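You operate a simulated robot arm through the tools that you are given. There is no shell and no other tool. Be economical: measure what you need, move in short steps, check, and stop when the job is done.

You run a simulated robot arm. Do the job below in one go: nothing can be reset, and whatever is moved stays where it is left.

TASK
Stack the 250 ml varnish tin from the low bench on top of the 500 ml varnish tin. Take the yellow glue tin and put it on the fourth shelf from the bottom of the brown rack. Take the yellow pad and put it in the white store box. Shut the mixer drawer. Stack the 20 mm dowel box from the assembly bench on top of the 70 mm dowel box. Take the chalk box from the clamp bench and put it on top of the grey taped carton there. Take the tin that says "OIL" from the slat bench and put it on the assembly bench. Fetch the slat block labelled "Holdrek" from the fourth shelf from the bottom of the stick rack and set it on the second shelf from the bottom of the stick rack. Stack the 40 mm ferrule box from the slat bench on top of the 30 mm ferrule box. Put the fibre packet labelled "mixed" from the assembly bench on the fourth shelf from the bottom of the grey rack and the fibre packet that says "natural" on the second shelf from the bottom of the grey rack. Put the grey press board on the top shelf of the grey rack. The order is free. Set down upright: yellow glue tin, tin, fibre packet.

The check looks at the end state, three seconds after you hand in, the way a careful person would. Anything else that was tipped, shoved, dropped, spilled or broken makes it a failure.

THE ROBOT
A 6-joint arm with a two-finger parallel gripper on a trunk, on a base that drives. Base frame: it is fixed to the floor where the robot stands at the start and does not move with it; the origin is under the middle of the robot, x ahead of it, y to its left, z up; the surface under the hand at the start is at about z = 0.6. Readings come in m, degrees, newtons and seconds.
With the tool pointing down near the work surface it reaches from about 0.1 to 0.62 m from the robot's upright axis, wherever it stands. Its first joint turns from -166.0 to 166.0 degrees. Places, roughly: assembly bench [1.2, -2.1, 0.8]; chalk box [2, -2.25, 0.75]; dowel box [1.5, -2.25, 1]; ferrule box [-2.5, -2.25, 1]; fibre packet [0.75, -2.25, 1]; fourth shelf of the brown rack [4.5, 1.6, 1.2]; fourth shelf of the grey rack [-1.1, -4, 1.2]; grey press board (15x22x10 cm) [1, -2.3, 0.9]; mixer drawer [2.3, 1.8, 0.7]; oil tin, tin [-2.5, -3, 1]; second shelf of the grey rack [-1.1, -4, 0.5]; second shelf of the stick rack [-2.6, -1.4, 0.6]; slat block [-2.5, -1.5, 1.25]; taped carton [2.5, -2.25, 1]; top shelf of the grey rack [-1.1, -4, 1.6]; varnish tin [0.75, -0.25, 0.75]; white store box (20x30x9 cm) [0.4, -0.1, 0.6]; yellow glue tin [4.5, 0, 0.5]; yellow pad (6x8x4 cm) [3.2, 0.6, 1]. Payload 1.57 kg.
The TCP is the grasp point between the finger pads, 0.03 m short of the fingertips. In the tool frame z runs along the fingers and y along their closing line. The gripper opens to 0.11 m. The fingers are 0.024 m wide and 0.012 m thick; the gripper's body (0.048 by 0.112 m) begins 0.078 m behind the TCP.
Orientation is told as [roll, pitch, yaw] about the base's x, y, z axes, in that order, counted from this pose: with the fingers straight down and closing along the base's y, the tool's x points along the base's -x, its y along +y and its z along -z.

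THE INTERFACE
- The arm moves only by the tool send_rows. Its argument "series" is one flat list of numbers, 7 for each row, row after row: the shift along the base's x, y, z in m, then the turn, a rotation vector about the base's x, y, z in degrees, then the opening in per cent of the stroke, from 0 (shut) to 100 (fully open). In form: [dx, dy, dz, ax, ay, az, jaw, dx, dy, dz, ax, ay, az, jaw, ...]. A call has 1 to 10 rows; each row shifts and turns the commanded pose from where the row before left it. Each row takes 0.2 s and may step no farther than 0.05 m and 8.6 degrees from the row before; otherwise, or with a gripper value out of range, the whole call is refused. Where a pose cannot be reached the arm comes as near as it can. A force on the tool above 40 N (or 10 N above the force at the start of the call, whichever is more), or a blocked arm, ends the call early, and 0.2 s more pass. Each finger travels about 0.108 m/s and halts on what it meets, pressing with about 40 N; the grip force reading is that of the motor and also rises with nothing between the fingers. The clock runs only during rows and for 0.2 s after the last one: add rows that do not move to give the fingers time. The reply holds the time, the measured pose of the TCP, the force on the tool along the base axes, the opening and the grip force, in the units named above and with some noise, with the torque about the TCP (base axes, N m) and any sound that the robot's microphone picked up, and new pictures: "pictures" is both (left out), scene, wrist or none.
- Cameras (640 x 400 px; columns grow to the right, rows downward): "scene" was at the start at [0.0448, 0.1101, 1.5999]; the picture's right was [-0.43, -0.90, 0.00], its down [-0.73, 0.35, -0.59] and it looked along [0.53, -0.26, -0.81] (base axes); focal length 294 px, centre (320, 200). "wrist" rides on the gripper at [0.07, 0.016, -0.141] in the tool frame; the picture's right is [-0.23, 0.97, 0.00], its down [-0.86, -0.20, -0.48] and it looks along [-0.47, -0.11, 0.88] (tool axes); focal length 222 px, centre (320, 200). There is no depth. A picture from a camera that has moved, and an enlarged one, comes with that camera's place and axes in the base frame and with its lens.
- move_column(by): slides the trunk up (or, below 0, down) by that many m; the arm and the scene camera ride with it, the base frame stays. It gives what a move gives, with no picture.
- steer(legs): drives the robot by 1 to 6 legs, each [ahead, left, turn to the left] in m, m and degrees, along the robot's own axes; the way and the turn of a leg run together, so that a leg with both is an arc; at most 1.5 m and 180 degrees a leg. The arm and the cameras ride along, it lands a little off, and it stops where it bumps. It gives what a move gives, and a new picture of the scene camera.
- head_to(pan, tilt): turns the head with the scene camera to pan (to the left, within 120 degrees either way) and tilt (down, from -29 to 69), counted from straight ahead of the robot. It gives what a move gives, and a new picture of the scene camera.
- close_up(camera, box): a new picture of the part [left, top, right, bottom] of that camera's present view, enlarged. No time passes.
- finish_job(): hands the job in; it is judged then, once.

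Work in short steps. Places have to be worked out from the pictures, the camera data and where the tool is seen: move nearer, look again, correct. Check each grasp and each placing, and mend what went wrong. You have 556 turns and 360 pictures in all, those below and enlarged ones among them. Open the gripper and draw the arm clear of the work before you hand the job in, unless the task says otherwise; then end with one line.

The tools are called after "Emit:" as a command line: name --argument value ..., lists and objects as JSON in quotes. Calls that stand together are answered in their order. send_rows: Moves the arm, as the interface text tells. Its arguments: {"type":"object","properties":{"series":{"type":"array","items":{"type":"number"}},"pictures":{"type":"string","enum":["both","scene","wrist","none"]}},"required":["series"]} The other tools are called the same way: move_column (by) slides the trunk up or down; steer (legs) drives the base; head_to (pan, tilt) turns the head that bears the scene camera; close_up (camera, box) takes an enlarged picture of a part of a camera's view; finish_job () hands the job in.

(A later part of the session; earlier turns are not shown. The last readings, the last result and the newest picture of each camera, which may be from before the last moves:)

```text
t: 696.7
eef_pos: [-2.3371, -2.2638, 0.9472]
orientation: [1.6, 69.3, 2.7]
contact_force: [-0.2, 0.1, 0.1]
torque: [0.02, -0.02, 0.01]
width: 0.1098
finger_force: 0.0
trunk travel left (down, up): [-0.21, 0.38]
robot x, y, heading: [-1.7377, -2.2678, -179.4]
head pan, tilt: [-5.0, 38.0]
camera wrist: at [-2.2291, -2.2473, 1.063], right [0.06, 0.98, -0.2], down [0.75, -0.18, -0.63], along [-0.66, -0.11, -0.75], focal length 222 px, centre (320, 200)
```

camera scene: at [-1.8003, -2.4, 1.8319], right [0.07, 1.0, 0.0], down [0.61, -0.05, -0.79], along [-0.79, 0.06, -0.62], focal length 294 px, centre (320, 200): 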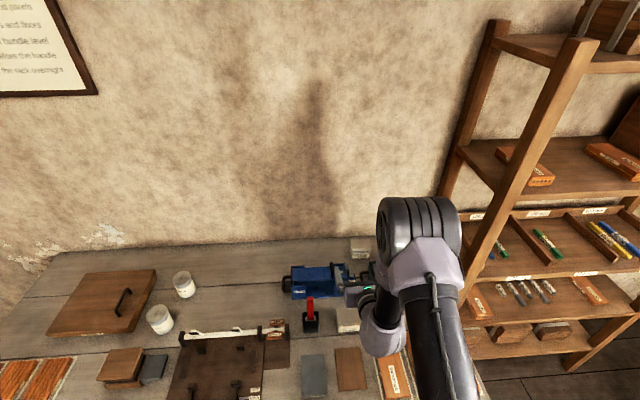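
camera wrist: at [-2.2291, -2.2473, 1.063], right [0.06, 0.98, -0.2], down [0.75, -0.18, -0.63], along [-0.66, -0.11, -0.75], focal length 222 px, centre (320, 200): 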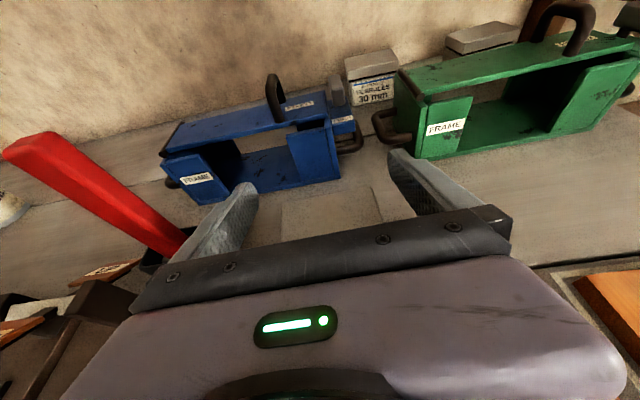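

Centred now. I correct the small roll and descend to grip.

Emit:
send_rows --series '[-0.002, 0, -0.018, -1.2, 0.5, 0, 100, -0.002, 0.001, -0.018, 0, 0, 0, 100, 0, 0, -0.018, 0, 0, 0, 100, 0, 0, 0, 0, 0, 0, 75, 0, 0, 0, 0, 0, 0, 55, 0, 0, 0, 0, 0, 0, 40, 0, 0, 0, 0, 0, 0, 40]' --pictures "wrist"

```text
t: 698.3
eef_pos: [-2.3407, -2.2633, 0.8939]
orientation: [-1.7, 69.9, -0.6]
contact_force: [-2.0, 0.1, 0.8]
torque: [0.1, 0.16, 0.04]
width: 0.0849
finger_force: 39.4
trunk travel left (down, up): [-0.21, 0.38]
robot x, y, heading: [-1.7359, -2.2666, -179.1]
head pan, tilt: [-5.0, 38.0]
camera wrist: at [-2.232, -2.2438, 1.0084], right [0.06, 0.97, -0.22], down [0.75, -0.19, -0.64], along [-0.66, -0.13, -0.74], focal length 222 px, centre (320, 200)
```

wrist: 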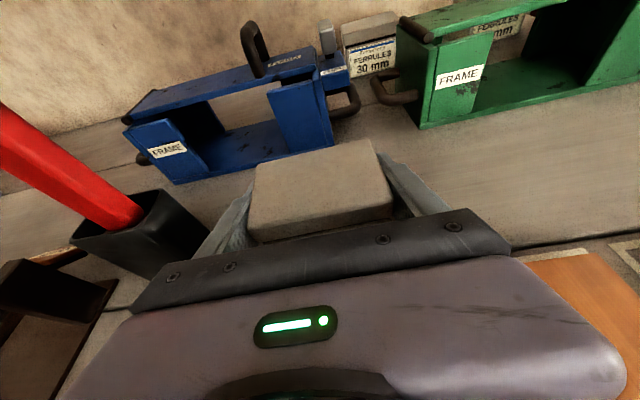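

Gripped (0.085 m). I lift, align with the 30 mm box and look.

Emit:
move_column --by 0.2

Emit:
steer --legs '[[0, -0.105, 0]]'

Emit:
close_up --camera "scene" --box '[260, 200, 440, 340]'

Emit:
close_up --camera "wrist" --box '[0, 0, 640, 400]'

```text
t: 700.5
eef_pos: [-2.341, -2.2616, 1.0934]
orientation: [-1.7, 69.9, -0.7]
contact_force: [-0.4, 0.2, -3.6]
torque: [-0.03, 0.0, 0.02]
width: 0.0849
finger_force: 40.3
trunk travel left (down, up): [-0.41, 0.18]
robot x, y, heading: [-1.7324, -2.2681, -179.2]
head pan, tilt: [-5.0, 38.0]
```

```text
t: 701.7
eef_pos: [-2.3422, -2.1575, 1.0947]
orientation: [-1.9, 70.0, -0.7]
contact_force: [-0.2, 0.3, -3.3]
torque: [-0.01, 0.01, 0.02]
width: 0.0849
finger_force: 39.8
trunk travel left (down, up): [-0.41, 0.18]
robot x, y, heading: [-1.7342, -2.1663, -179.3]
head pan, tilt: [-5.0, 38.0]
camera scene: at [-1.802, -2.2933, 1.8321], right [0.07, 1.0, 0.0], down [0.61, -0.05, -0.79], along [-0.79, 0.06, -0.62], focal length 294 px, centre (320, 200)
```

scene: 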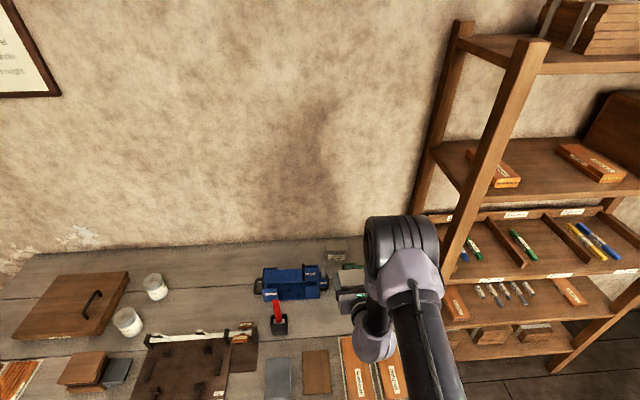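

```text
2.86 times, centred on (350, 270) of scene
camera zoom: at [-1.802, -2.2933, 1.8321], right [0.07, 1.0, 0.0], down [0.61, -0.05, -0.79], along [-0.79, 0.06, -0.62], focal length 839 px, centre (234, 0)
```

zoom: 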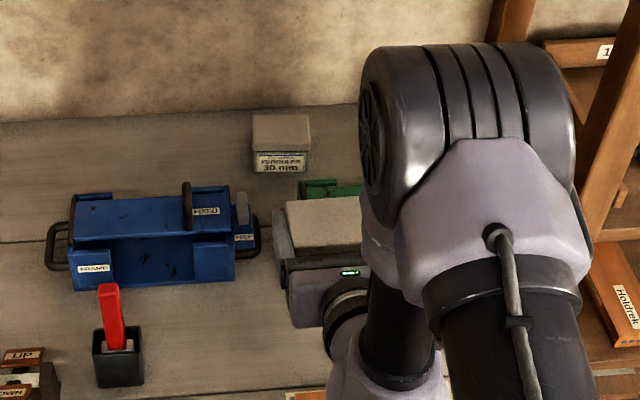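

```text
1.00 times, centred on (320, 200) of wrist (not enlarged: the box is as wide or as high as the picture)
camera zoom: at [-2.2335, -2.1389, 1.2082], right [0.06, 0.97, -0.22], down [0.75, -0.19, -0.64], along [-0.66, -0.13, -0.74], focal length 222 px, centre (320, 200)
```

zoom: 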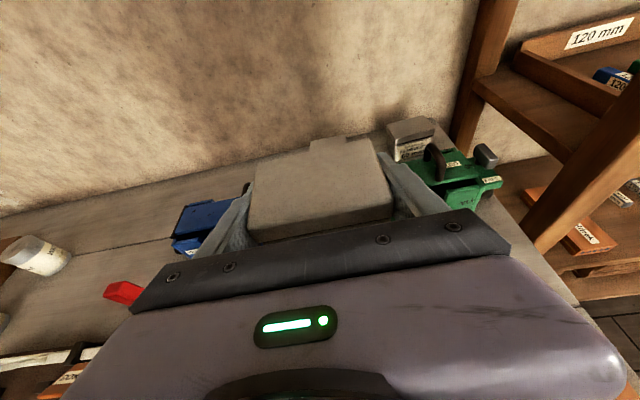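

30 mm lid centre ≈(-2.664,-2.163), top ≈0.907. I drive 5 cm ahead and extend the arm over it.

Emit:
steer --legs '[[0.05, 0.005, 0]]'

Emit:
send_rows --series '[-0.034, 0, 0, 0, 0, 0, 40, -0.034, 0, 0, 0, 0, 0, 40, -0.034, 0, 0, 0, 0, 0, 40, -0.034, 0, 0, 0, 0, 0, 40, -0.034, 0, 0, 0, 0, 0, 40, -0.034, 0, 0, 0, 0, 0, 40, -0.034, 0, 0, 0, 0, 0, 40, -0.034, 0, 0, 0, 0, 0, 40]'

Emit:
close_up --camera "scene" --box '[290, 200, 420, 320]'

```text
t: 702.6
eef_pos: [-2.3938, -2.1635, 1.0936]
orientation: [-1.8, 69.8, -0.5]
contact_force: [-0.3, -0.1, -2.7]
torque: [0.0, 0.04, -0.03]
width: 0.085
finger_force: 40.0
trunk travel left (down, up): [-0.41, 0.18]
robot x, y, heading: [-1.7868, -2.1688, -179.3]
head pan, tilt: [-5.0, 38.0]
camera scene: at [-1.8542, -2.3002, 1.8318], right [0.07, 1.0, 0.0], down [0.62, -0.05, -0.79], along [-0.78, 0.06, -0.62], focal length 294 px, centre (320, 200)
```

scene: 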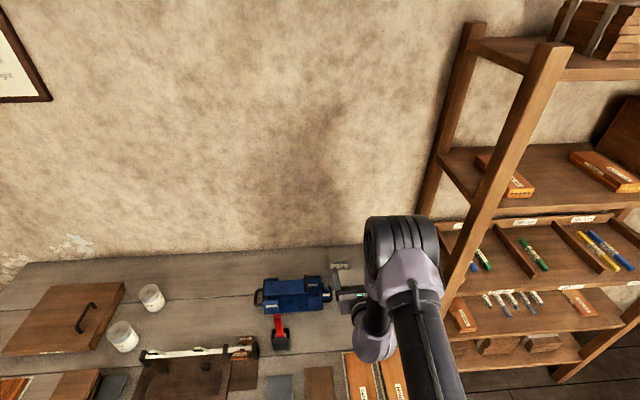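

```text
t: 704.4
eef_pos: [-2.6634, -2.1584, 1.0929]
orientation: [-1.8, 69.6, -0.6]
contact_force: [1.1, 0.1, -5.4]
torque: [0.01, 0.11, 0.0]
width: 0.0847
finger_force: 40.4
out of reach, approached as far as the arm can: row 7
trunk travel left (down, up): [-0.41, 0.18]
robot x, y, heading: [-1.7844, -2.1694, -179.0]
head pan, tilt: [-5.0, 38.0]
camera scene: at [-1.8528, -2.3008, 1.8319], right [0.07, 1.0, 0.0], down [0.61, -0.05, -0.79], along [-0.79, 0.06, -0.62], focal length 294 px, centre (320, 200)
camera wrist: at [-2.5549, -2.1399, 1.2067], right [0.06, 0.97, -0.22], down [0.75, -0.19, -0.63], along [-0.66, -0.13, -0.74], focal length 222 px, centre (320, 200)
```

scene: 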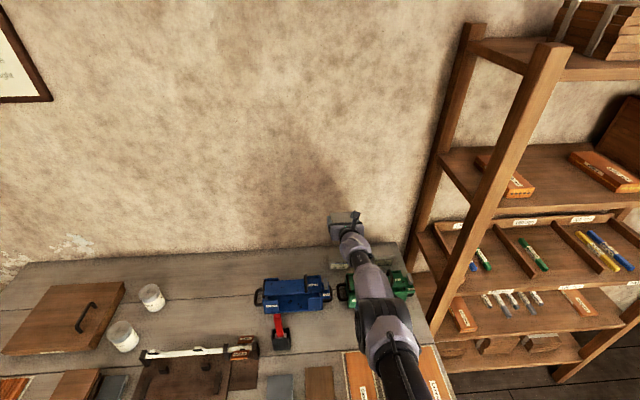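
wrist: 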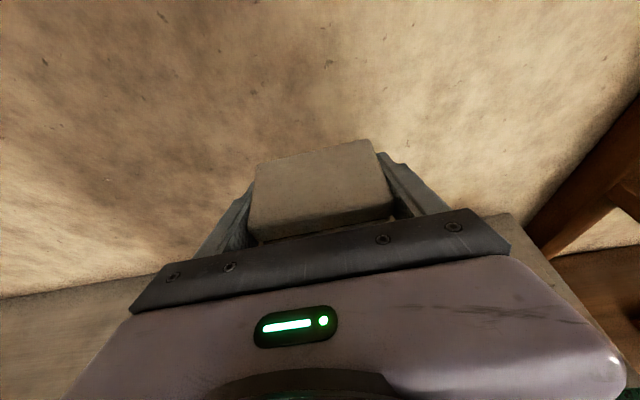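

```text
3.33 times, centred on (355, 260) of scene
camera zoom: at [-1.8528, -2.3008, 1.8319], right [0.07, 1.0, 0.0], down [0.61, -0.05, -0.79], along [-0.79, 0.06, -0.62], focal length 979 px, centre (203, 0)
```

zoom: 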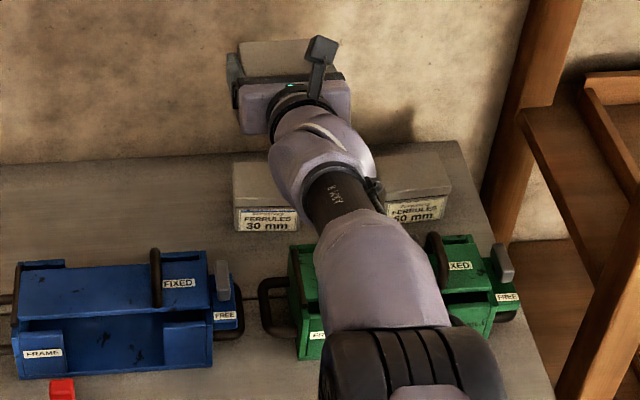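

Over the target. I lower with the column to just above, shifting −5 mm in y.

Emit:
move_column --by -0.115

Emit:
send_rows --series '[0, -0.005, -0.004, 0, 0, 0, 40]'

Emit:
close_up --camera "scene" --box '[300, 170, 420, 280]'

```text
t: 705.9
eef_pos: [-2.6628, -2.1584, 0.9793]
orientation: [-1.7, 70.0, -0.6]
contact_force: [-0.3, -0.2, -2.0]
torque: [0.0, 0.01, -0.01]
width: 0.0845
finger_force: 40.0
trunk travel left (down, up): [-0.295, 0.295]
robot x, y, heading: [-1.7844, -2.1697, -179.3]
head pan, tilt: [-5.0, 38.0]
```

```text
t: 706.2
eef_pos: [-2.6624, -2.164, 0.9761]
orientation: [-1.5, 69.9, -0.4]
contact_force: [-0.3, -0.3, -3.5]
torque: [0.01, 0.02, 0.02]
width: 0.0848
finger_force: 39.6
trunk travel left (down, up): [-0.295, 0.295]
robot x, y, heading: [-1.7859, -2.166, -178.9]
head pan, tilt: [-5.0, 38.0]
camera scene: at [-1.8518, -2.3004, 1.717], right [0.07, 1.0, 0.0], down [0.61, -0.05, -0.79], along [-0.79, 0.06, -0.62], focal length 294 px, centre (320, 200)
camera wrist: at [-2.5532, -2.1451, 1.0901], right [0.06, 0.97, -0.22], down [0.75, -0.19, -0.64], along [-0.66, -0.13, -0.74], focal length 222 px, centre (320, 200)
```

scene: 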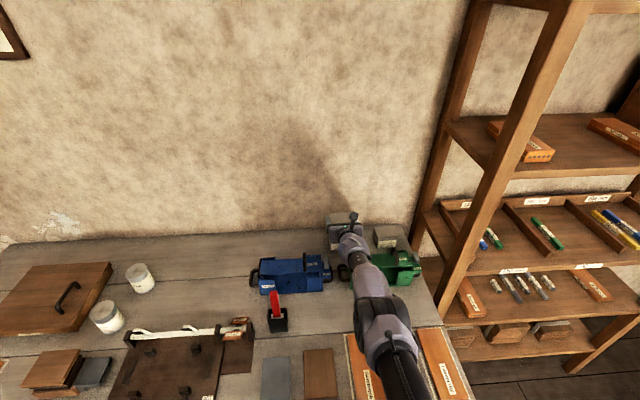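
wrist: 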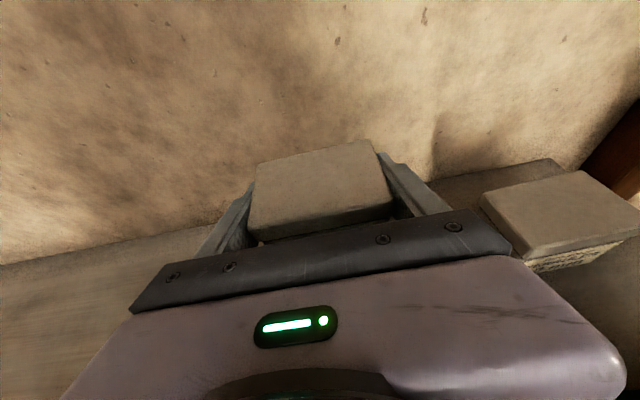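

```text
3.64 times, centred on (360, 225) of scene
camera zoom: at [-1.8518, -2.3004, 1.717], right [0.07, 1.0, 0.0], down [0.61, -0.05, -0.79], along [-0.79, 0.06, -0.62], focal length 1068 px, centre (174, 109)
```

zoom: 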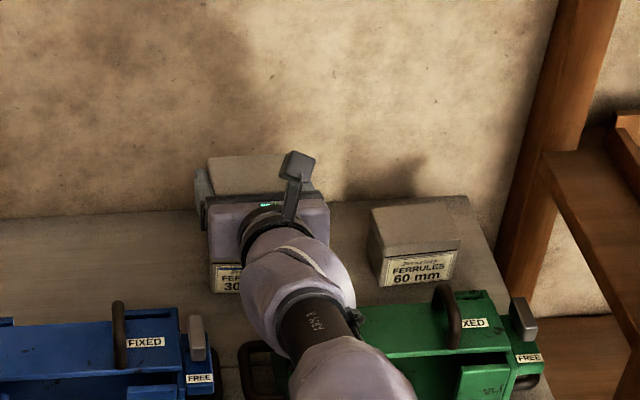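

I lower in small steps to contact.

Emit:
send_rows --series '[0, 0, -0.006, 0, 0, 0, 40, 0, 0, -0.005, 0, 0, 0, 40, 0, 0, -0.004, 0, 0, 0, 40, 0, 0, -0.004, 0, 0, 0, 40, 0, 0, -0.003, 0, 0, 0, 40]' --pictures "none"

```text
t: 707.5
eef_pos: [-2.6558, -2.1625, 0.9618]
orientation: [-1.8, 70.1, -0.4]
contact_force: [-1.4, 1.9, 5.7]
torque: [0.43, -0.08, 0.13]
width: 0.0851
finger_force: 40.0
out of reach, approached as far as the arm can: row 1, 3
trunk travel left (down, up): [-0.295, 0.295]
robot x, y, heading: [-1.7849, -2.1681, -179.3]
head pan, tilt: [-5.0, 38.0]
```

Emit:
close_up --camera "scene" --box '[315, 200, 385, 260]'

Emit:
close_up --camera "wrist" --box '[200, 120, 520, 260]'

```text
6.67 times, centred on (350, 230) of scene
camera zoom: at [-1.8508, -2.3, 1.7171], right [0.07, 1.0, 0.0], down [0.61, -0.05, -0.79], along [-0.79, 0.06, -0.62], focal length 1958 px, centre (120, 0)
```

zoom: 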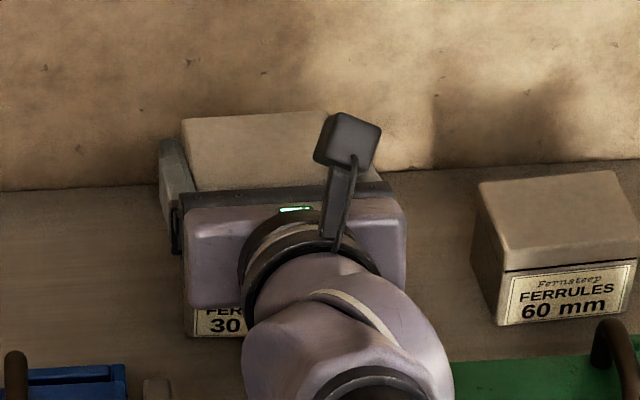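

```text
2.00 times, centred on (360, 190) of wrist
camera zoom: at [-2.5455, -2.1436, 1.0738], right [0.06, 0.97, -0.22], down [0.74, -0.19, -0.64], along [-0.67, -0.13, -0.74], focal length 444 px, centre (240, 220)
```

zoom: 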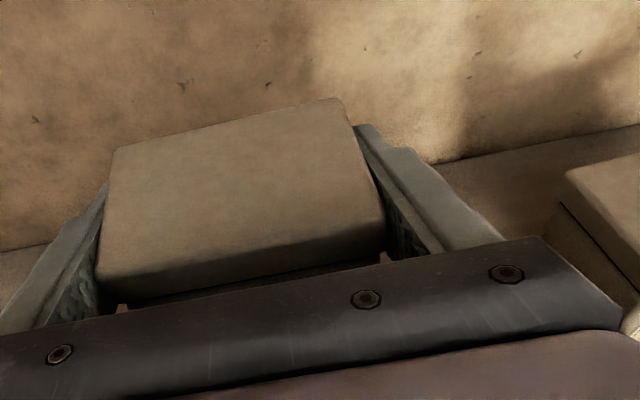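

The neighbouring identical box shows tops at ≈0.925, so this is the lid contact. I press 2 mm more to seat it and release.

Emit:
send_rows --series '[0, 0, -0.002, 0, 0, 0, 40, 0, 0, -0.002, 0, 0, 0, 40]' --pictures "none"

```text
t: 708.0
eef_pos: [-2.6536, -2.1625, 0.9609]
orientation: [-1.9, 70.3, -0.6]
contact_force: [-9.9, 3.5, 26.7]
torque: [0.98, 0.2, 0.3]
width: 0.0848
finger_force: 40.3
out of reach, approached as far as the arm can: row 1
trunk travel left (down, up): [-0.295, 0.295]
robot x, y, heading: [-1.7877, -2.1662, -179.3]
head pan, tilt: [-5.0, 38.0]
```

Emit:
send_rows --series '[0, 0, 0.001, 0, 0, 0, 60, 0, 0, 0, 0, 0, 0, 78, 0, 0, 0, 0, 0, 0, 88, 0, 0, 0, 0, 0, 0, 98, 0, 0, 0, 0, 0, 0, 98]' --pictures "wrist"

```text
t: 709.2
eef_pos: [-2.6527, -2.1631, 0.9556]
orientation: [-1.6, 69.8, -0.6]
contact_force: [0.3, -0.5, -0.1]
torque: [0.0, -0.01, 0.05]
width: 0.1077
finger_force: 0.0
trunk travel left (down, up): [-0.295, 0.295]
robot x, y, heading: [-1.7852, -2.1683, -179.2]
head pan, tilt: [-5.0, 38.0]
camera wrist: at [-2.5443, -2.1441, 1.0689], right [0.06, 0.97, -0.22], down [0.75, -0.19, -0.64], along [-0.66, -0.13, -0.74], focal length 222 px, centre (320, 200)
```

wrist: 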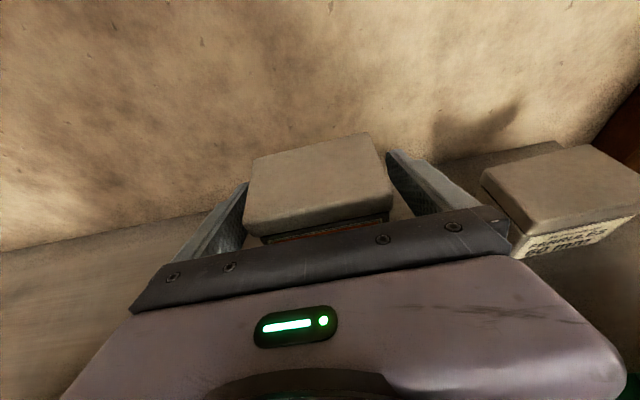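

It rests flat. I lift straight up with the column, then retract.

Emit:
move_column --by 0.1

Emit:
send_rows --series '[0.04, 0, 0.01, 0, 0, 0, 98, 0.04, 0, 0.01, 0, 0, 0, 98, 0.04, 0, 0, 0, 0, 0, 98, 0.04, 0, 0, 0, 0, 0, 98, 0.04, 0, 0, 0, 0, 0, 98]'

Emit:
close_up --camera "scene" --box '[280, 190, 440, 310]'

```text
t: 710.6
eef_pos: [-2.653, -2.1611, 1.0546]
orientation: [-1.6, 69.8, -0.4]
contact_force: [-0.4, -0.5, 0.8]
torque: [0.04, 0.02, 0.02]
width: 0.1079
finger_force: 0.0
trunk travel left (down, up): [-0.395, 0.195]
robot x, y, heading: [-1.7836, -2.1653, -179.3]
head pan, tilt: [-5.0, 38.0]
```

```text
t: 711.8
eef_pos: [-2.6544, -2.1624, 1.0551]
orientation: [-1.8, 69.9, -0.6]
contact_force: [0.3, -0.5, 0.3]
torque: [-0.01, -0.02, 0.02]
width: 0.1079
finger_force: 0.0
out of reach, approached as far as the arm can: row 1, 2, 3, 4, 5
trunk travel left (down, up): [-0.395, 0.195]
robot x, y, heading: [-1.7898, -2.1695, -179.3]
head pan, tilt: [-5.0, 38.0]
camera scene: at [-1.8514, -2.3002, 1.817], right [0.07, 1.0, 0.0], down [0.61, -0.05, -0.79], along [-0.79, 0.06, -0.62], focal length 294 px, centre (320, 200)
camera wrist: at [-2.5442, -2.1441, 1.1692], right [0.06, 0.97, -0.22], down [0.75, -0.19, -0.64], along [-0.66, -0.13, -0.74], focal length 222 px, centre (320, 200)
```

scene: 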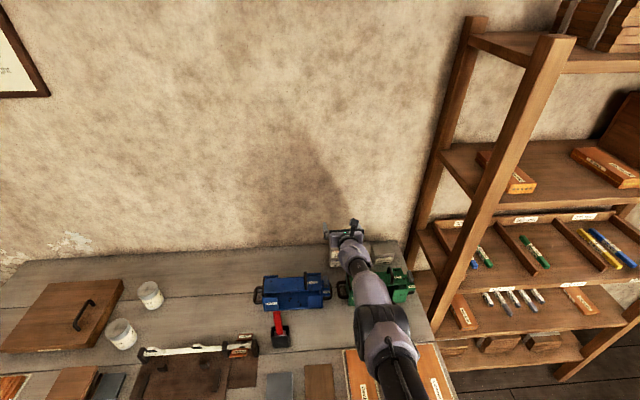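
wrist: 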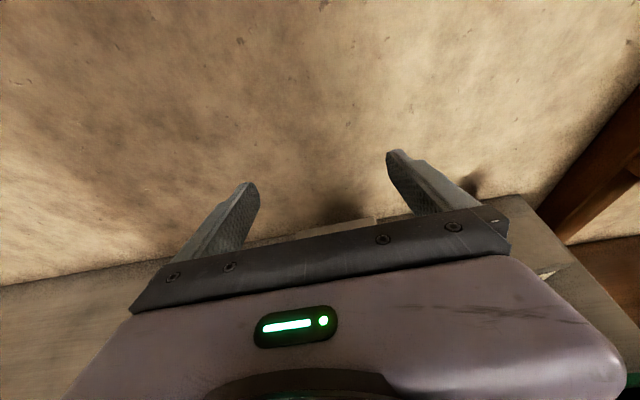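

```text
3.33 times, centred on (360, 250) of scene
camera zoom: at [-1.8514, -2.3002, 1.817], right [0.07, 1.0, 0.0], down [0.61, -0.05, -0.79], along [-0.79, 0.06, -0.62], focal length 979 px, centre (187, 33)
```

zoom: 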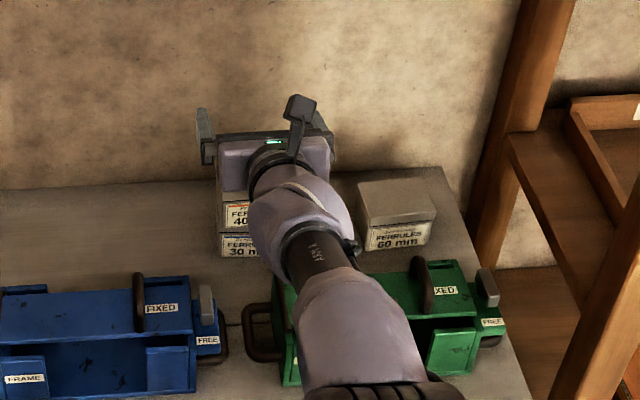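

Stack is right (40 over 30). The arm is at full stretch, so I back out with the base.

Emit:
steer --legs '[[-0.45, 0, 0]]'

Emit:
close_up --camera "scene" --box '[250, 180, 430, 300]'

```text
t: 714.5
eef_pos: [-2.2123, -2.1557, 1.0548]
orientation: [-1.7, 69.9, -0.6]
contact_force: [-0.3, -0.1, 0.6]
torque: [0.0, -0.02, 0.01]
width: 0.1077
finger_force: 0.0
trunk travel left (down, up): [-0.395, 0.195]
robot x, y, heading: [-1.3454, -2.1633, -179.4]
head pan, tilt: [-5.0, 38.0]
camera scene: at [-1.4099, -2.2951, 1.817], right [0.08, 1.0, 0.0], down [0.61, -0.05, -0.79], along [-0.79, 0.06, -0.62], focal length 294 px, centre (320, 200)
```

scene: 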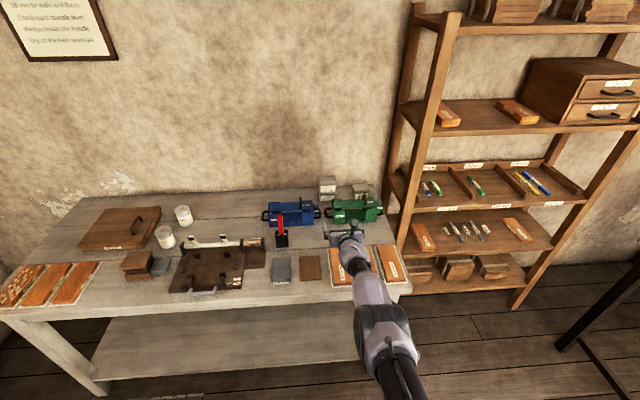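

```text
3.33 times, centred on (340, 240) of scene
camera zoom: at [-1.4099, -2.2951, 1.817], right [0.08, 1.0, 0.0], down [0.61, -0.05, -0.79], along [-0.79, 0.06, -0.62], focal length 979 px, centre (253, 67)
```

zoom: 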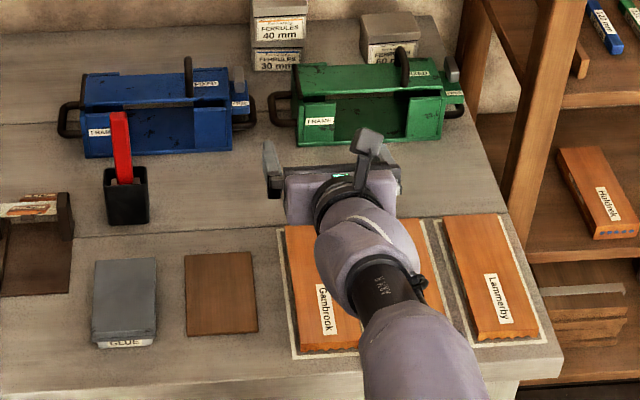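

Ferrules stacked. I retract the arm before the last item (chalk box).

Emit:
send_rows --series '[0.03, 0, 0.03, 0, -4, 0, 100, 0.03, 0, 0.03, 0, -4, 0, 100, 0.04, 0, 0.02, 0, -4, 0, 100, 0.04, 0, 0.02, 0, -4, 0, 100, 0.04, 0, 0, 0, -4, 0, 100, 0.04, 0, 0, 0, -4, 0, 100]' --pictures "none"

```text
t: 715.9
eef_pos: [-2.1673, -2.1543, 0.9664]
orientation: [-1.3, 61.9, -0.4]
contact_force: [0.0, -0.6, -1.2]
torque: [0.0, 0.01, -0.05]
width: 0.11
finger_force: 0.0
out of reach, approached as far as the arm can: row 1, 2, 3, 4, 5, 6
trunk travel left (down, up): [-0.395, 0.195]
robot x, y, heading: [-1.3461, -2.1649, -179.4]
head pan, tilt: [-5.0, 38.0]
```

Emit:
steer --legs '[[-0.1, 0, 0]]'

Emit:
send_rows --series '[0.02, 0, 0, 0, 0, 0, 100, 0.02, 0, 0, 0, 0, 0, 100, 0.02, 0, 0, 0, 0, 0, 100, 0.03, 0, 0, 0, 0, 0, 100, 0.03, 0, 0, 0, 0, 0, 100]' --pictures "scene"

```text
t: 717.0
eef_pos: [-2.0674, -2.1548, 0.9665]
orientation: [-1.4, 62.0, -0.3]
contact_force: [0.3, 0.3, -0.1]
torque: [-0.03, 0.0, -0.01]
width: 0.1103
finger_force: 0.0
trunk travel left (down, up): [-0.395, 0.195]
robot x, y, heading: [-1.246, -2.1625, -179.2]
head pan, tilt: [-5.0, 38.0]
camera scene: at [-1.3094, -2.294, 1.817], right [0.08, 1.0, 0.0], down [0.61, -0.05, -0.79], along [-0.79, 0.06, -0.61], focal length 294 px, centre (320, 200)
```

scene: 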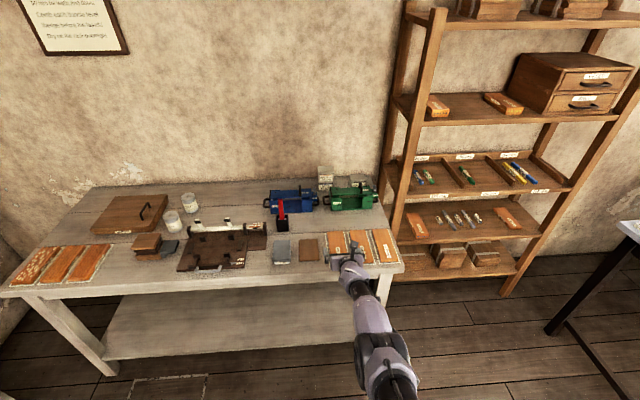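

```text
t: 718.2
eef_pos: [-2.0638, -2.1544, 0.9581]
orientation: [-1.5, 62.0, -0.4]
contact_force: [-0.2, -0.6, 0.6]
torque: [0.02, 0.03, -0.06]
width: 0.1104
finger_force: 0.0
out of reach, approached as far as the arm can: row 1, 2, 3, 4, 5
trunk travel left (down, up): [-0.395, 0.195]
robot x, y, heading: [-1.2472, -2.1639, -179.6]
head pan, tilt: [-5.0, 38.0]
camera scene: at [-1.3111, -2.294, 1.817], right [0.08, 1.0, 0.0], down [0.61, -0.05, -0.79], along [-0.79, 0.06, -0.62], focal length 294 px, centre (320, 200)
```

scene: 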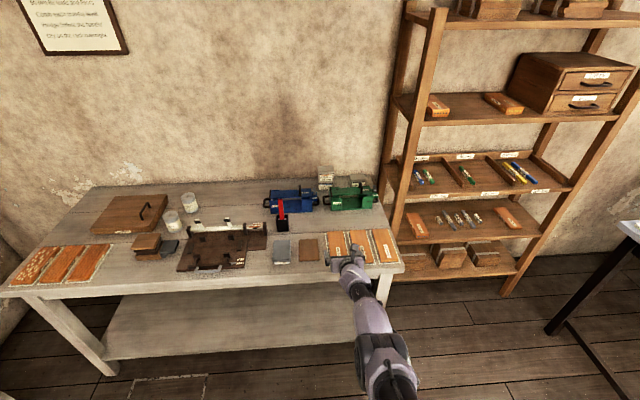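

The elbow is straight (singular). I back clear of the bench and try larger inward steps with vertical motion.

Emit:
steer --legs '[[-0.12, 0, 0]]'

Emit:
send_rows --series '[0.048, 0, 0, 0, 0, 0, 100, 0.048, 0, 0, 0, 0, 0, 100, 0.048, 0, 0, 0, 0, 0, 100, 0.048, 0, 0, 0, 0, 0, 100, 0.048, 0, 0, 0, 0, 0, 100, 0.048, 0, 0, 0, 0, 0, 100, 0.048, 0, 0, 0, 0, 0, 100, 0.03, 0, 0.0, 0, 0, 0, 100]' --pictures "none"

```text
t: 719.4
eef_pos: [-1.9446, -2.1531, 0.9593]
orientation: [-1.6, 62.1, -0.4]
contact_force: [-0.4, 0.3, 1.0]
torque: [0.0, 0.0, 0.0]
width: 0.11
finger_force: 0.1
trunk travel left (down, up): [-0.395, 0.195]
robot x, y, heading: [-1.1311, -2.1603, -179.3]
head pan, tilt: [-5.0, 38.0]
camera scene: at [-1.1913, -2.2927, 1.817], right [0.08, 1.0, 0.0], down [0.61, -0.05, -0.79], along [-0.79, 0.06, -0.61], focal length 294 px, centre (320, 200)
```

scene: 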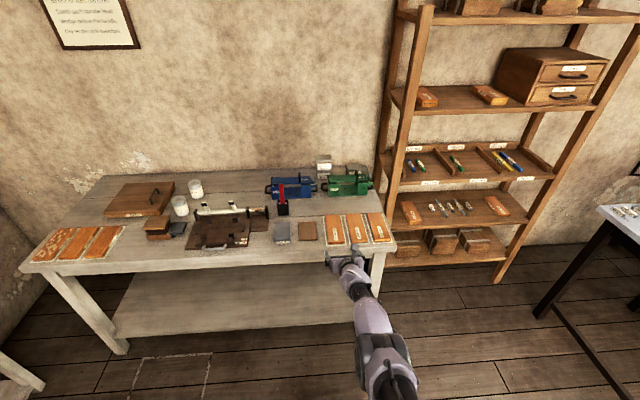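

```text
t: 721.2
eef_pos: [-1.9431, -2.1578, 0.9515]
orientation: [-1.5, 61.9, -0.4]
contact_force: [-0.6, -0.6, 0.1]
torque: [-0.01, -0.02, 0.03]
width: 0.1102
finger_force: 0.0
out of reach, approached as far as the arm can: row 1, 2, 3, 4, 5, 6, 7, 8
trunk travel left (down, up): [-0.395, 0.195]
robot x, y, heading: [-1.1286, -2.1602, -179.2]
head pan, tilt: [-5.0, 38.0]
```

Emit:
send_rows --series '[0, 0, 0.05, 0, 0, 0, 100, 0, 0, 0.05, 0, 0, 0, 100, 0, 0, 0.05, 0, 0, 0, 100, 0, 0, 0.05, 0, 0, 0, 100, 0, 0, 0.05, 0, 0, 0, 100]' --pictures "scene"

```text
t: 722.4
eef_pos: [-1.9796, -2.1616, 1.0252]
orientation: [-1.6, 61.9, -0.5]
contact_force: [-0.5, 0.5, 0.5]
torque: [0.02, 0.02, -0.02]
width: 0.1102
finger_force: 0.1
out of reach, approached as far as the arm can: row 1, 2, 3, 4, 5
trunk travel left (down, up): [-0.395, 0.195]
robot x, y, heading: [-1.1288, -2.1598, -179.2]
head pan, tilt: [-5.0, 38.0]
camera scene: at [-1.1932, -2.2928, 1.817], right [0.08, 1.0, 0.0], down [0.61, -0.05, -0.79], along [-0.79, 0.06, -0.62], focal length 294 px, centre (320, 200)
```

scene: 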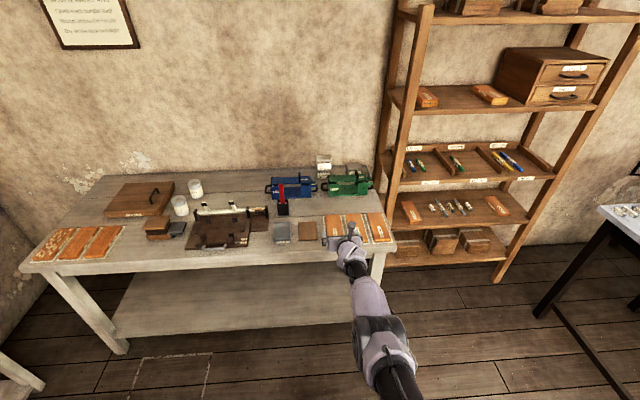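

Emit:
send_rows --series '[0.03, 0.03, 0, 0, 0, 8, 100, 0.03, 0.03, 0, 0, 0, 8, 100, 0.03, 0.03, 0, 0, -8, 0, 100, 0.03, 0.03, 0, 0, -8, 0, 100, 0.03, -0.03, 0.02, 0, -8, 0, 100, 0.03, -0.03, 0.02, 0, -8, 0, 100]' --pictures "scene"

```text
t: 723.8
eef_pos: [-1.8331, -2.0888, 0.8797]
orientation: [-11.0, 30.3, 8.4]
contact_force: [0.2, -0.7, -1.0]
torque: [0.03, 0.01, -0.02]
width: 0.1099
finger_force: 0.0
out of reach, approached as far as the arm can: row 1, 2, 3, 4, 5, 6
trunk travel left (down, up): [-0.395, 0.195]
robot x, y, heading: [-1.13, -2.1658, -179.3]
head pan, tilt: [-5.0, 38.0]
camera scene: at [-1.193, -2.2929, 1.817], right [0.08, 1.0, 0.0], down [0.61, -0.05, -0.79], along [-0.79, 0.06, -0.62], focal length 294 px, centre (320, 200)
```

scene: 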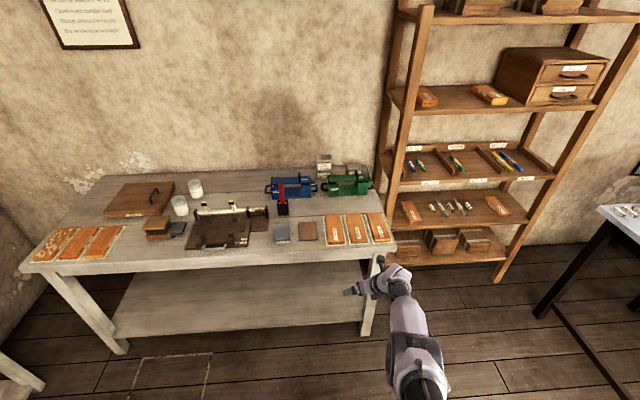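

Emit:
send_rows --series '[0.05, 0, 0, 0, 0, 0, 100, 0.05, 0, 0, 0, 0, 0, 100, 0.05, 0, 0, 0, 0, 0, 100, 0.05, 0, 0, 0, 0, 0, 100, 0, 0, 0.05, 0, 0, 0, 100, 0, 0, 0.05, 0, 0, 0, 100, 0, 0, 0.05, 0, 0, 0, 100, 0, 0, 0.05, 0, 0, 0, 100]' --pictures "none"

```text
t: 725.6
eef_pos: [-1.633, -2.0904, 1.0788]
orientation: [-11.1, 30.6, 8.5]
contact_force: [0.8, 0.6, 0.4]
torque: [-0.01, 0.01, 0.01]
width: 0.11
finger_force: 0.1
out of reach, approached as far as the arm can: row 1
trunk travel left (down, up): [-0.395, 0.195]
robot x, y, heading: [-1.1269, -2.1641, -179.3]
head pan, tilt: [-5.0, 38.0]
```

Freed. I restore a clean 45° orientation.

Emit:
send_rows --series '[0, 0, 0, 0, 0, -8.4, 100, 0, 0, 0, 4.7, 0, -2.8, 100, 0, 0, 0, 4.7, 0, -2.8, 100, 0, 0, 0, 0, 7.2, 0, 100, 0, 0, 0, 0, 7.2, 0, 100, 0, -0.04, 0, 0, 0, 0, 100]' --pictures "none"

```text
t: 727.0
eef_pos: [-1.6335, -2.1328, 1.0771]
orientation: [0.1, 44.9, 0.2]
contact_force: [0.0, 0.0, -0.5]
torque: [0.03, -0.03, 0.0]
width: 0.1099
finger_force: 0.0
trunk travel left (down, up): [-0.395, 0.195]
robot x, y, heading: [-1.1265, -2.1592, -179.2]
head pan, tilt: [-5.0, 38.0]
```

Now to the clamp bench's rear aisle for the chalk box.

Emit:
steer --legs '[[0, 0, -180], [0, -0.51, 0], [0, -0.51, 0], [1.05, 0, 0], [1.05, 0, 0], [1.0, 0, 0]]'

Emit:
steer --legs '[[0, 0, 90]]'

Emit:
head_to --pan -10 --tilt 40

```text
t: 754.9
eef_pos: [2.5011, -3.1973, 1.0759]
orientation: [-0.1, 44.9, -179.7]
contact_force: [0.9, 0.5, -0.2]
torque: [0.02, -0.03, -0.01]
width: 0.1102
finger_force: 0.2
trunk travel left (down, up): [-0.395, 0.195]
robot x, y, heading: [1.9962, -3.1689, 0.7]
head pan, tilt: [-5.0, 38.0]
camera scene: at [2.0563, -3.0338, 1.817], right [-0.07, -1.0, 0.0], down [-0.61, 0.04, -0.79], along [0.79, -0.05, -0.62], focal length 294 px, centre (320, 200)
```

scene: 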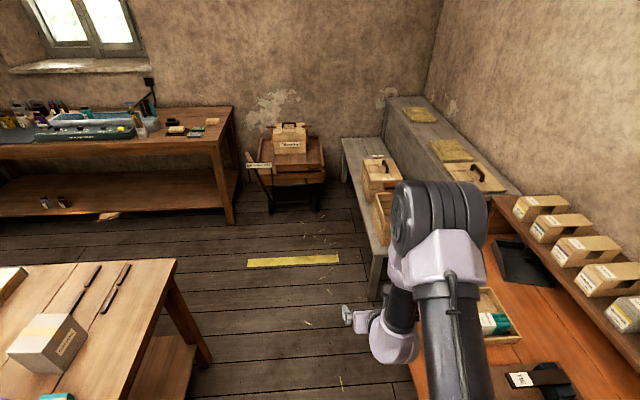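

```text
t: 759.2
eef_pos: [2.0049, -2.6621, 1.0751]
orientation: [-0.1, 44.9, -87.9]
contact_force: [-0.9, -0.5, -0.3]
torque: [-0.01, 0.0, -0.01]
width: 0.1097
finger_force: 0.0
trunk travel left (down, up): [-0.395, 0.195]
robot x, y, heading: [1.9953, -3.1712, 92.7]
head pan, tilt: [-5.0, 38.0]
camera scene: at [1.8566, -3.108, 1.817], right [1.0, -0.04, 0.0], down [-0.02, -0.62, -0.79], along [0.03, 0.79, -0.62], focal length 294 px, centre (320, 200)
```

scene: 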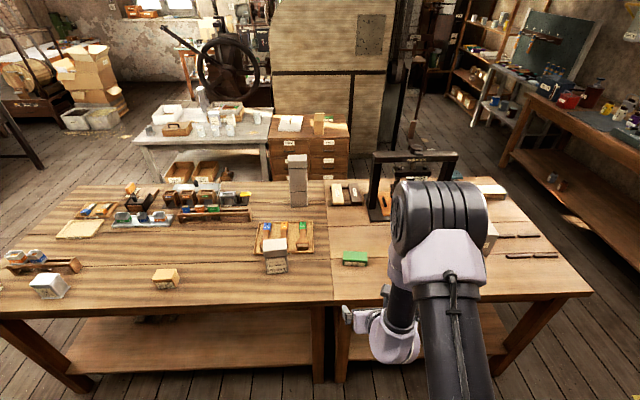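

```text
t: 759.8
eef_pos: [2.0053, -2.6613, 1.0778]
orientation: [-0.1, 44.9, -87.9]
contact_force: [-0.2, 0.1, 0.4]
torque: [0.02, 0.01, 0.0]
width: 0.1099
finger_force: 0.1
trunk travel left (down, up): [-0.395, 0.195]
robot x, y, heading: [1.9924, -3.1677, 92.8]
head pan, tilt: [-10.0, 40.0]
camera scene: at [1.864, -3.1099, 1.814], right [0.99, -0.13, 0.0], down [-0.08, -0.64, -0.77], along [0.1, 0.76, -0.64], focal length 294 px, centre (320, 200)
```

scene: 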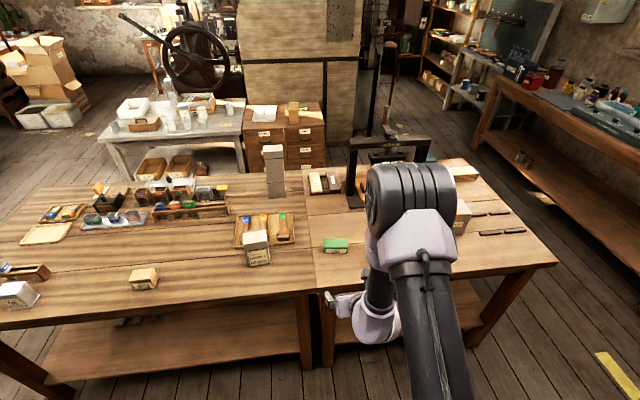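

Emit:
close_up --camera "scene" --box '[290, 160, 510, 290]'

Emit:
close_up --camera "wrist" --box '[0, 0, 640, 400]'

```text
2.91 times, centred on (400, 225) of scene
camera zoom: at [1.864, -3.1099, 1.814], right [0.99, -0.13, 0.0], down [-0.08, -0.64, -0.77], along [0.1, 0.76, -0.64], focal length 855 px, centre (87, 127)
```

zoom: 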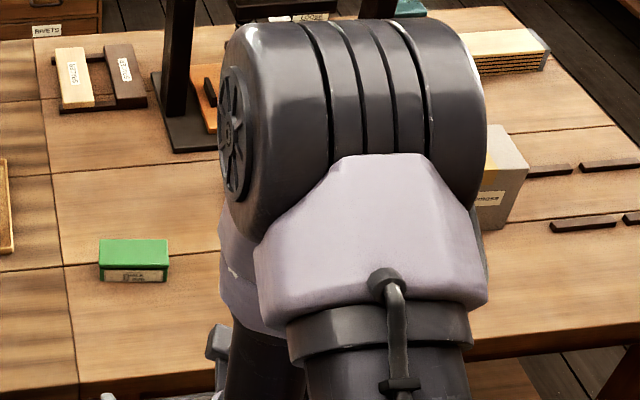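

```text
1.00 times, centred on (320, 200) of wrist (not enlarged: the box is as wide or as high as the picture)
camera zoom: at [2.025, -2.7125, 1.2263], right [0.98, -0.12, -0.16], down [-0.16, -0.95, -0.26], along [-0.12, 0.29, -0.95], focal length 222 px, centre (320, 200)
```

zoom: 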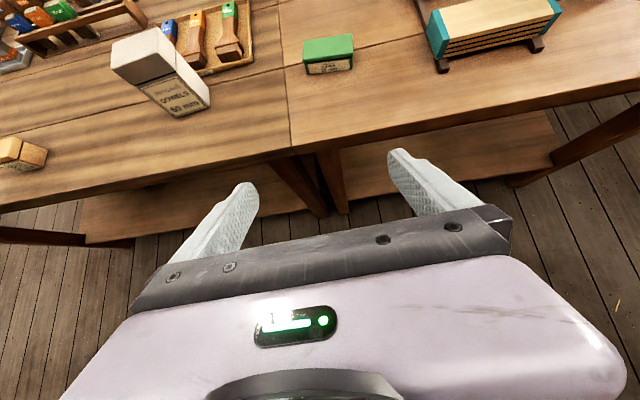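

Emit:
close_up --camera "wrist" --box '[280, 20, 380, 90]'

```text
5.71 times, centred on (330, 55) of wrist
camera zoom: at [2.025, -2.7125, 1.2263], right [0.98, -0.12, -0.16], down [-0.16, -0.95, -0.26], along [-0.12, 0.29, -0.95], focal length 1269 px, centre (263, 1029)
```

zoom: 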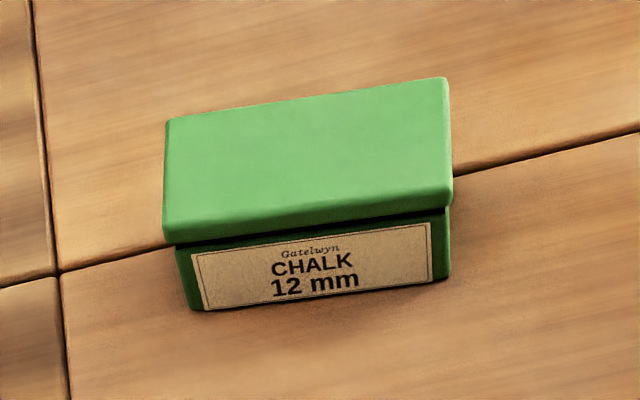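

It is the CHALK box, centre ≈(2.04,-2.304), yaw ≈-8.5°, ~9.4 cm wide. I move up and turn to match.

Emit:
steer --legs '[[0.311, 0.05, 0], [0, 0, -10.5]]'

Emit:
close_up --camera "wrist" --box '[0, 0, 640, 400]'

```text
t: 762.6
eef_pos: [2.0363, -2.3739, 1.0778]
orientation: [0.0, 44.9, -98.6]
contact_force: [-0.7, -0.1, 0.1]
torque: [-0.04, -0.02, -0.04]
width: 0.1099
finger_force: 0.1
trunk travel left (down, up): [-0.395, 0.195]
robot x, y, heading: [1.9305, -2.8675, 82.2]
head pan, tilt: [-10.0, 40.0]
camera scene: at [1.8138, -2.7877, 1.814], right [0.95, -0.31, 0.0], down [-0.2, -0.61, -0.77], along [0.24, 0.73, -0.64], focal length 294 px, centre (320, 200)
```

scene: 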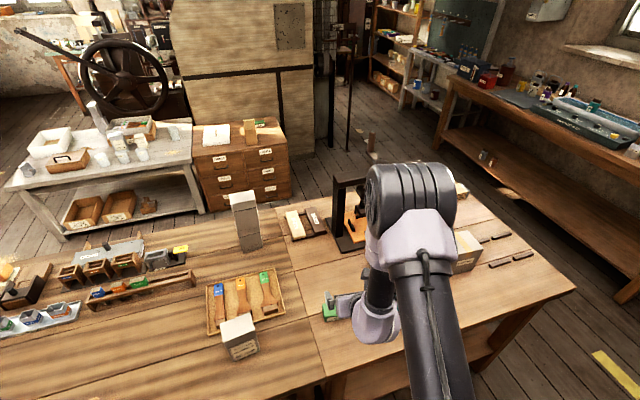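

```text
1.00 times, centred on (320, 200) of wrist (not enlarged: the box is as wide or as high as the picture)
camera zoom: at [2.046, -2.4266, 1.2264], right [0.94, -0.3, -0.16], down [-0.34, -0.9, -0.26], along [-0.07, 0.3, -0.95], focal length 222 px, centre (320, 200)
```

zoom: 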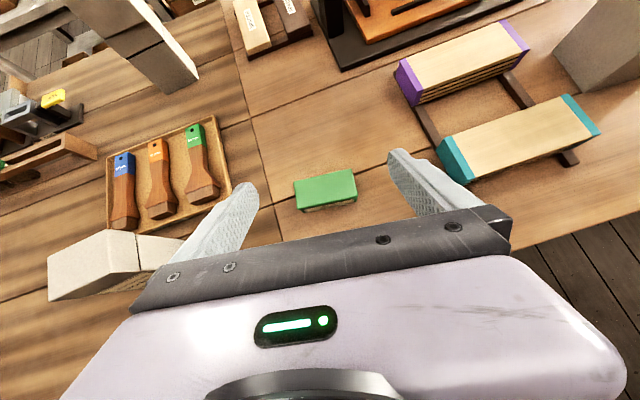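

Chalk centre ≈(2.035,-2.306). I extend forward and lower halfway.

Emit:
send_rows --series '[0, 0.035, 0, 0, 0, 0, 100, -0.001, 0.034, 0, 0, 0, 0, 100]' --pictures "none"

Emit:
move_column --by -0.13

Emit:
close_up --camera "wrist" --box '[200, 100, 460, 260]'

```text
t: 763.2
eef_pos: [2.0366, -2.302, 1.0776]
orientation: [-0.3, 45.0, -98.6]
contact_force: [0.0, 0.3, 0.0]
torque: [-0.03, -0.04, 0.02]
width: 0.1099
finger_force: 0.0
trunk travel left (down, up): [-0.395, 0.195]
robot x, y, heading: [1.9308, -2.8686, 82.5]
head pan, tilt: [-10.0, 40.0]
```

```text
t: 764.8
eef_pos: [2.0356, -2.3036, 0.9482]
orientation: [-0.3, 45.0, -98.7]
contact_force: [-0.6, 0.0, -0.2]
torque: [0.0, 0.01, 0.01]
width: 0.1102
finger_force: 0.0
trunk travel left (down, up): [-0.265, 0.325]
robot x, y, heading: [1.9335, -2.8677, 82.1]
head pan, tilt: [-10.0, 40.0]
```

```text
2.46 times, centred on (330, 180) of wrist
camera zoom: at [2.0461, -2.3561, 1.0971], right [0.94, -0.3, -0.16], down [-0.34, -0.9, -0.27], along [-0.07, 0.3, -0.95], focal length 547 px, centre (295, 249)
```

zoom: 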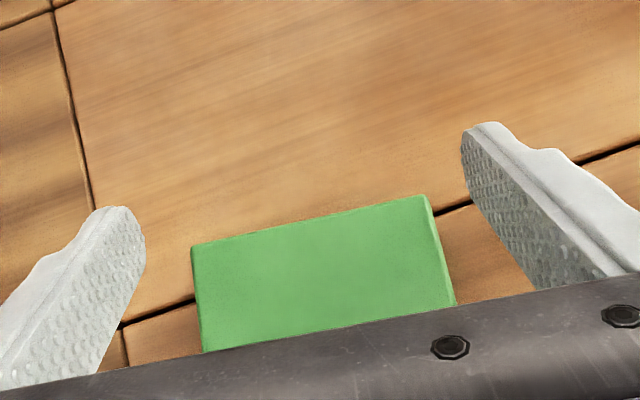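

Good alignment (3 mm right). I descend to z≈0.889 and close.

Emit:
send_rows --series '[0.003, 0, -0.02, 0, 0, 0, 100, 0, 0, -0.02, 0, 0, 0, 100, 0, 0, -0.013, 0, 0, 0, 100, 0, 0, -0.005, 0, 0, 0, 100, 0, 0, 0, 0, 0, 0, 85, 0, 0, 0, 0, 0, 0, 65, 0, 0, 0, 0, 0, 0, 55, 0, 0, 0, 0, 0, 0, 55]' --pictures "wrist"

```text
t: 766.6
eef_pos: [2.0381, -2.3022, 0.8883]
orientation: [-0.3, 45.0, -98.5]
contact_force: [0.0, 0.3, -0.1]
torque: [-0.02, -0.06, 0.0]
width: 0.0995
finger_force: 39.9
trunk travel left (down, up): [-0.265, 0.325]
robot x, y, heading: [1.929, -2.8743, 82.1]
head pan, tilt: [-10.0, 40.0]
camera wrist: at [2.048, -2.3556, 1.0387], right [0.94, -0.3, -0.16], down [-0.34, -0.9, -0.26], along [-0.07, 0.3, -0.95], focal length 222 px, centre (320, 200)
```

wrist: 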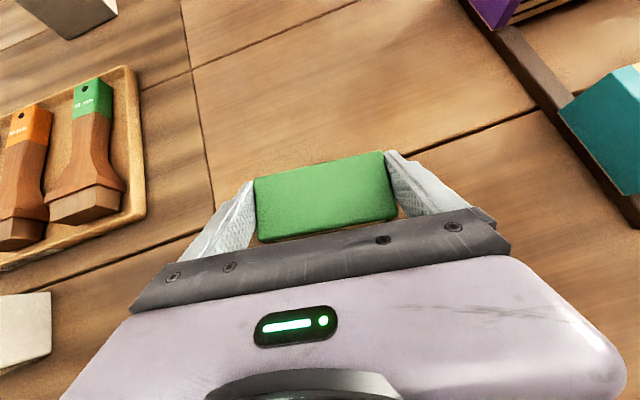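

Gripped (0.0995 m). I lift and move right to the carton.

Emit:
move_column --by 0.25

Emit:
steer --legs '[[0, 0, 8], [0, -0.45, 0]]'

Emit:
close_up --camera "wrist" --box '[0, 0, 640, 400]'

Emit:
close_up --camera "scene" --box '[260, 140, 440, 280]'

```text
t: 769.2
eef_pos: [2.0388, -2.3013, 1.1385]
orientation: [-0.3, 44.8, -98.6]
contact_force: [1.0, 0.6, -0.3]
torque: [0.02, 0.03, 0.02]
width: 0.0995
finger_force: 39.5
trunk travel left (down, up): [-0.515, 0.075]
robot x, y, heading: [1.9286, -2.8728, 82.2]
head pan, tilt: [-10.0, 40.0]
```

```text
t: 772.5
eef_pos: [2.3958, -2.2915, 1.14]
orientation: [-0.2, 45.0, -90.3]
contact_force: [-0.1, 0.4, -0.8]
torque: [-0.02, -0.01, 0.01]
width: 0.0995
finger_force: 40.2
trunk travel left (down, up): [-0.515, 0.075]
robot x, y, heading: [2.3702, -2.8653, 90.5]
head pan, tilt: [-10.0, 40.0]
camera scene: at [2.2439, -2.8022, 1.934], right [0.99, -0.17, 0.0], down [-0.11, -0.63, -0.77], along [0.13, 0.76, -0.64], focal length 294 px, centre (320, 200)
```

scene: 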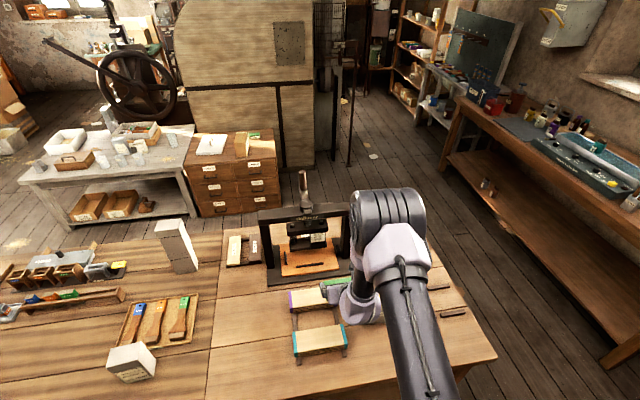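

```text
1.00 times, centred on (320, 200) of wrist (not enlarged: the box is as wide or as high as the picture)
camera zoom: at [2.4126, -2.3413, 1.2886], right [0.97, -0.16, -0.16], down [-0.2, -0.94, -0.26], along [-0.11, 0.29, -0.95], focal length 222 px, centre (320, 200)
```

zoom: 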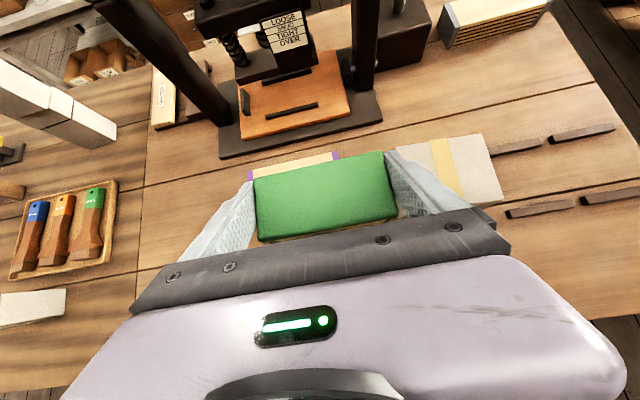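

```text
2.86 times, centred on (350, 210) of scene
camera zoom: at [2.2439, -2.8022, 1.934], right [0.99, -0.17, 0.0], down [-0.11, -0.63, -0.77], along [0.13, 0.76, -0.64], focal length 839 px, centre (234, 171)
```

zoom: 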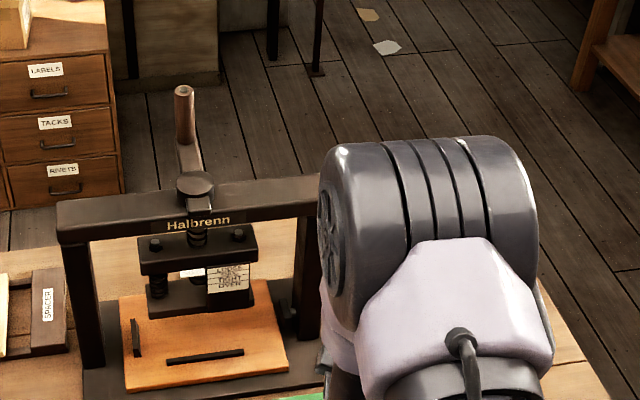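

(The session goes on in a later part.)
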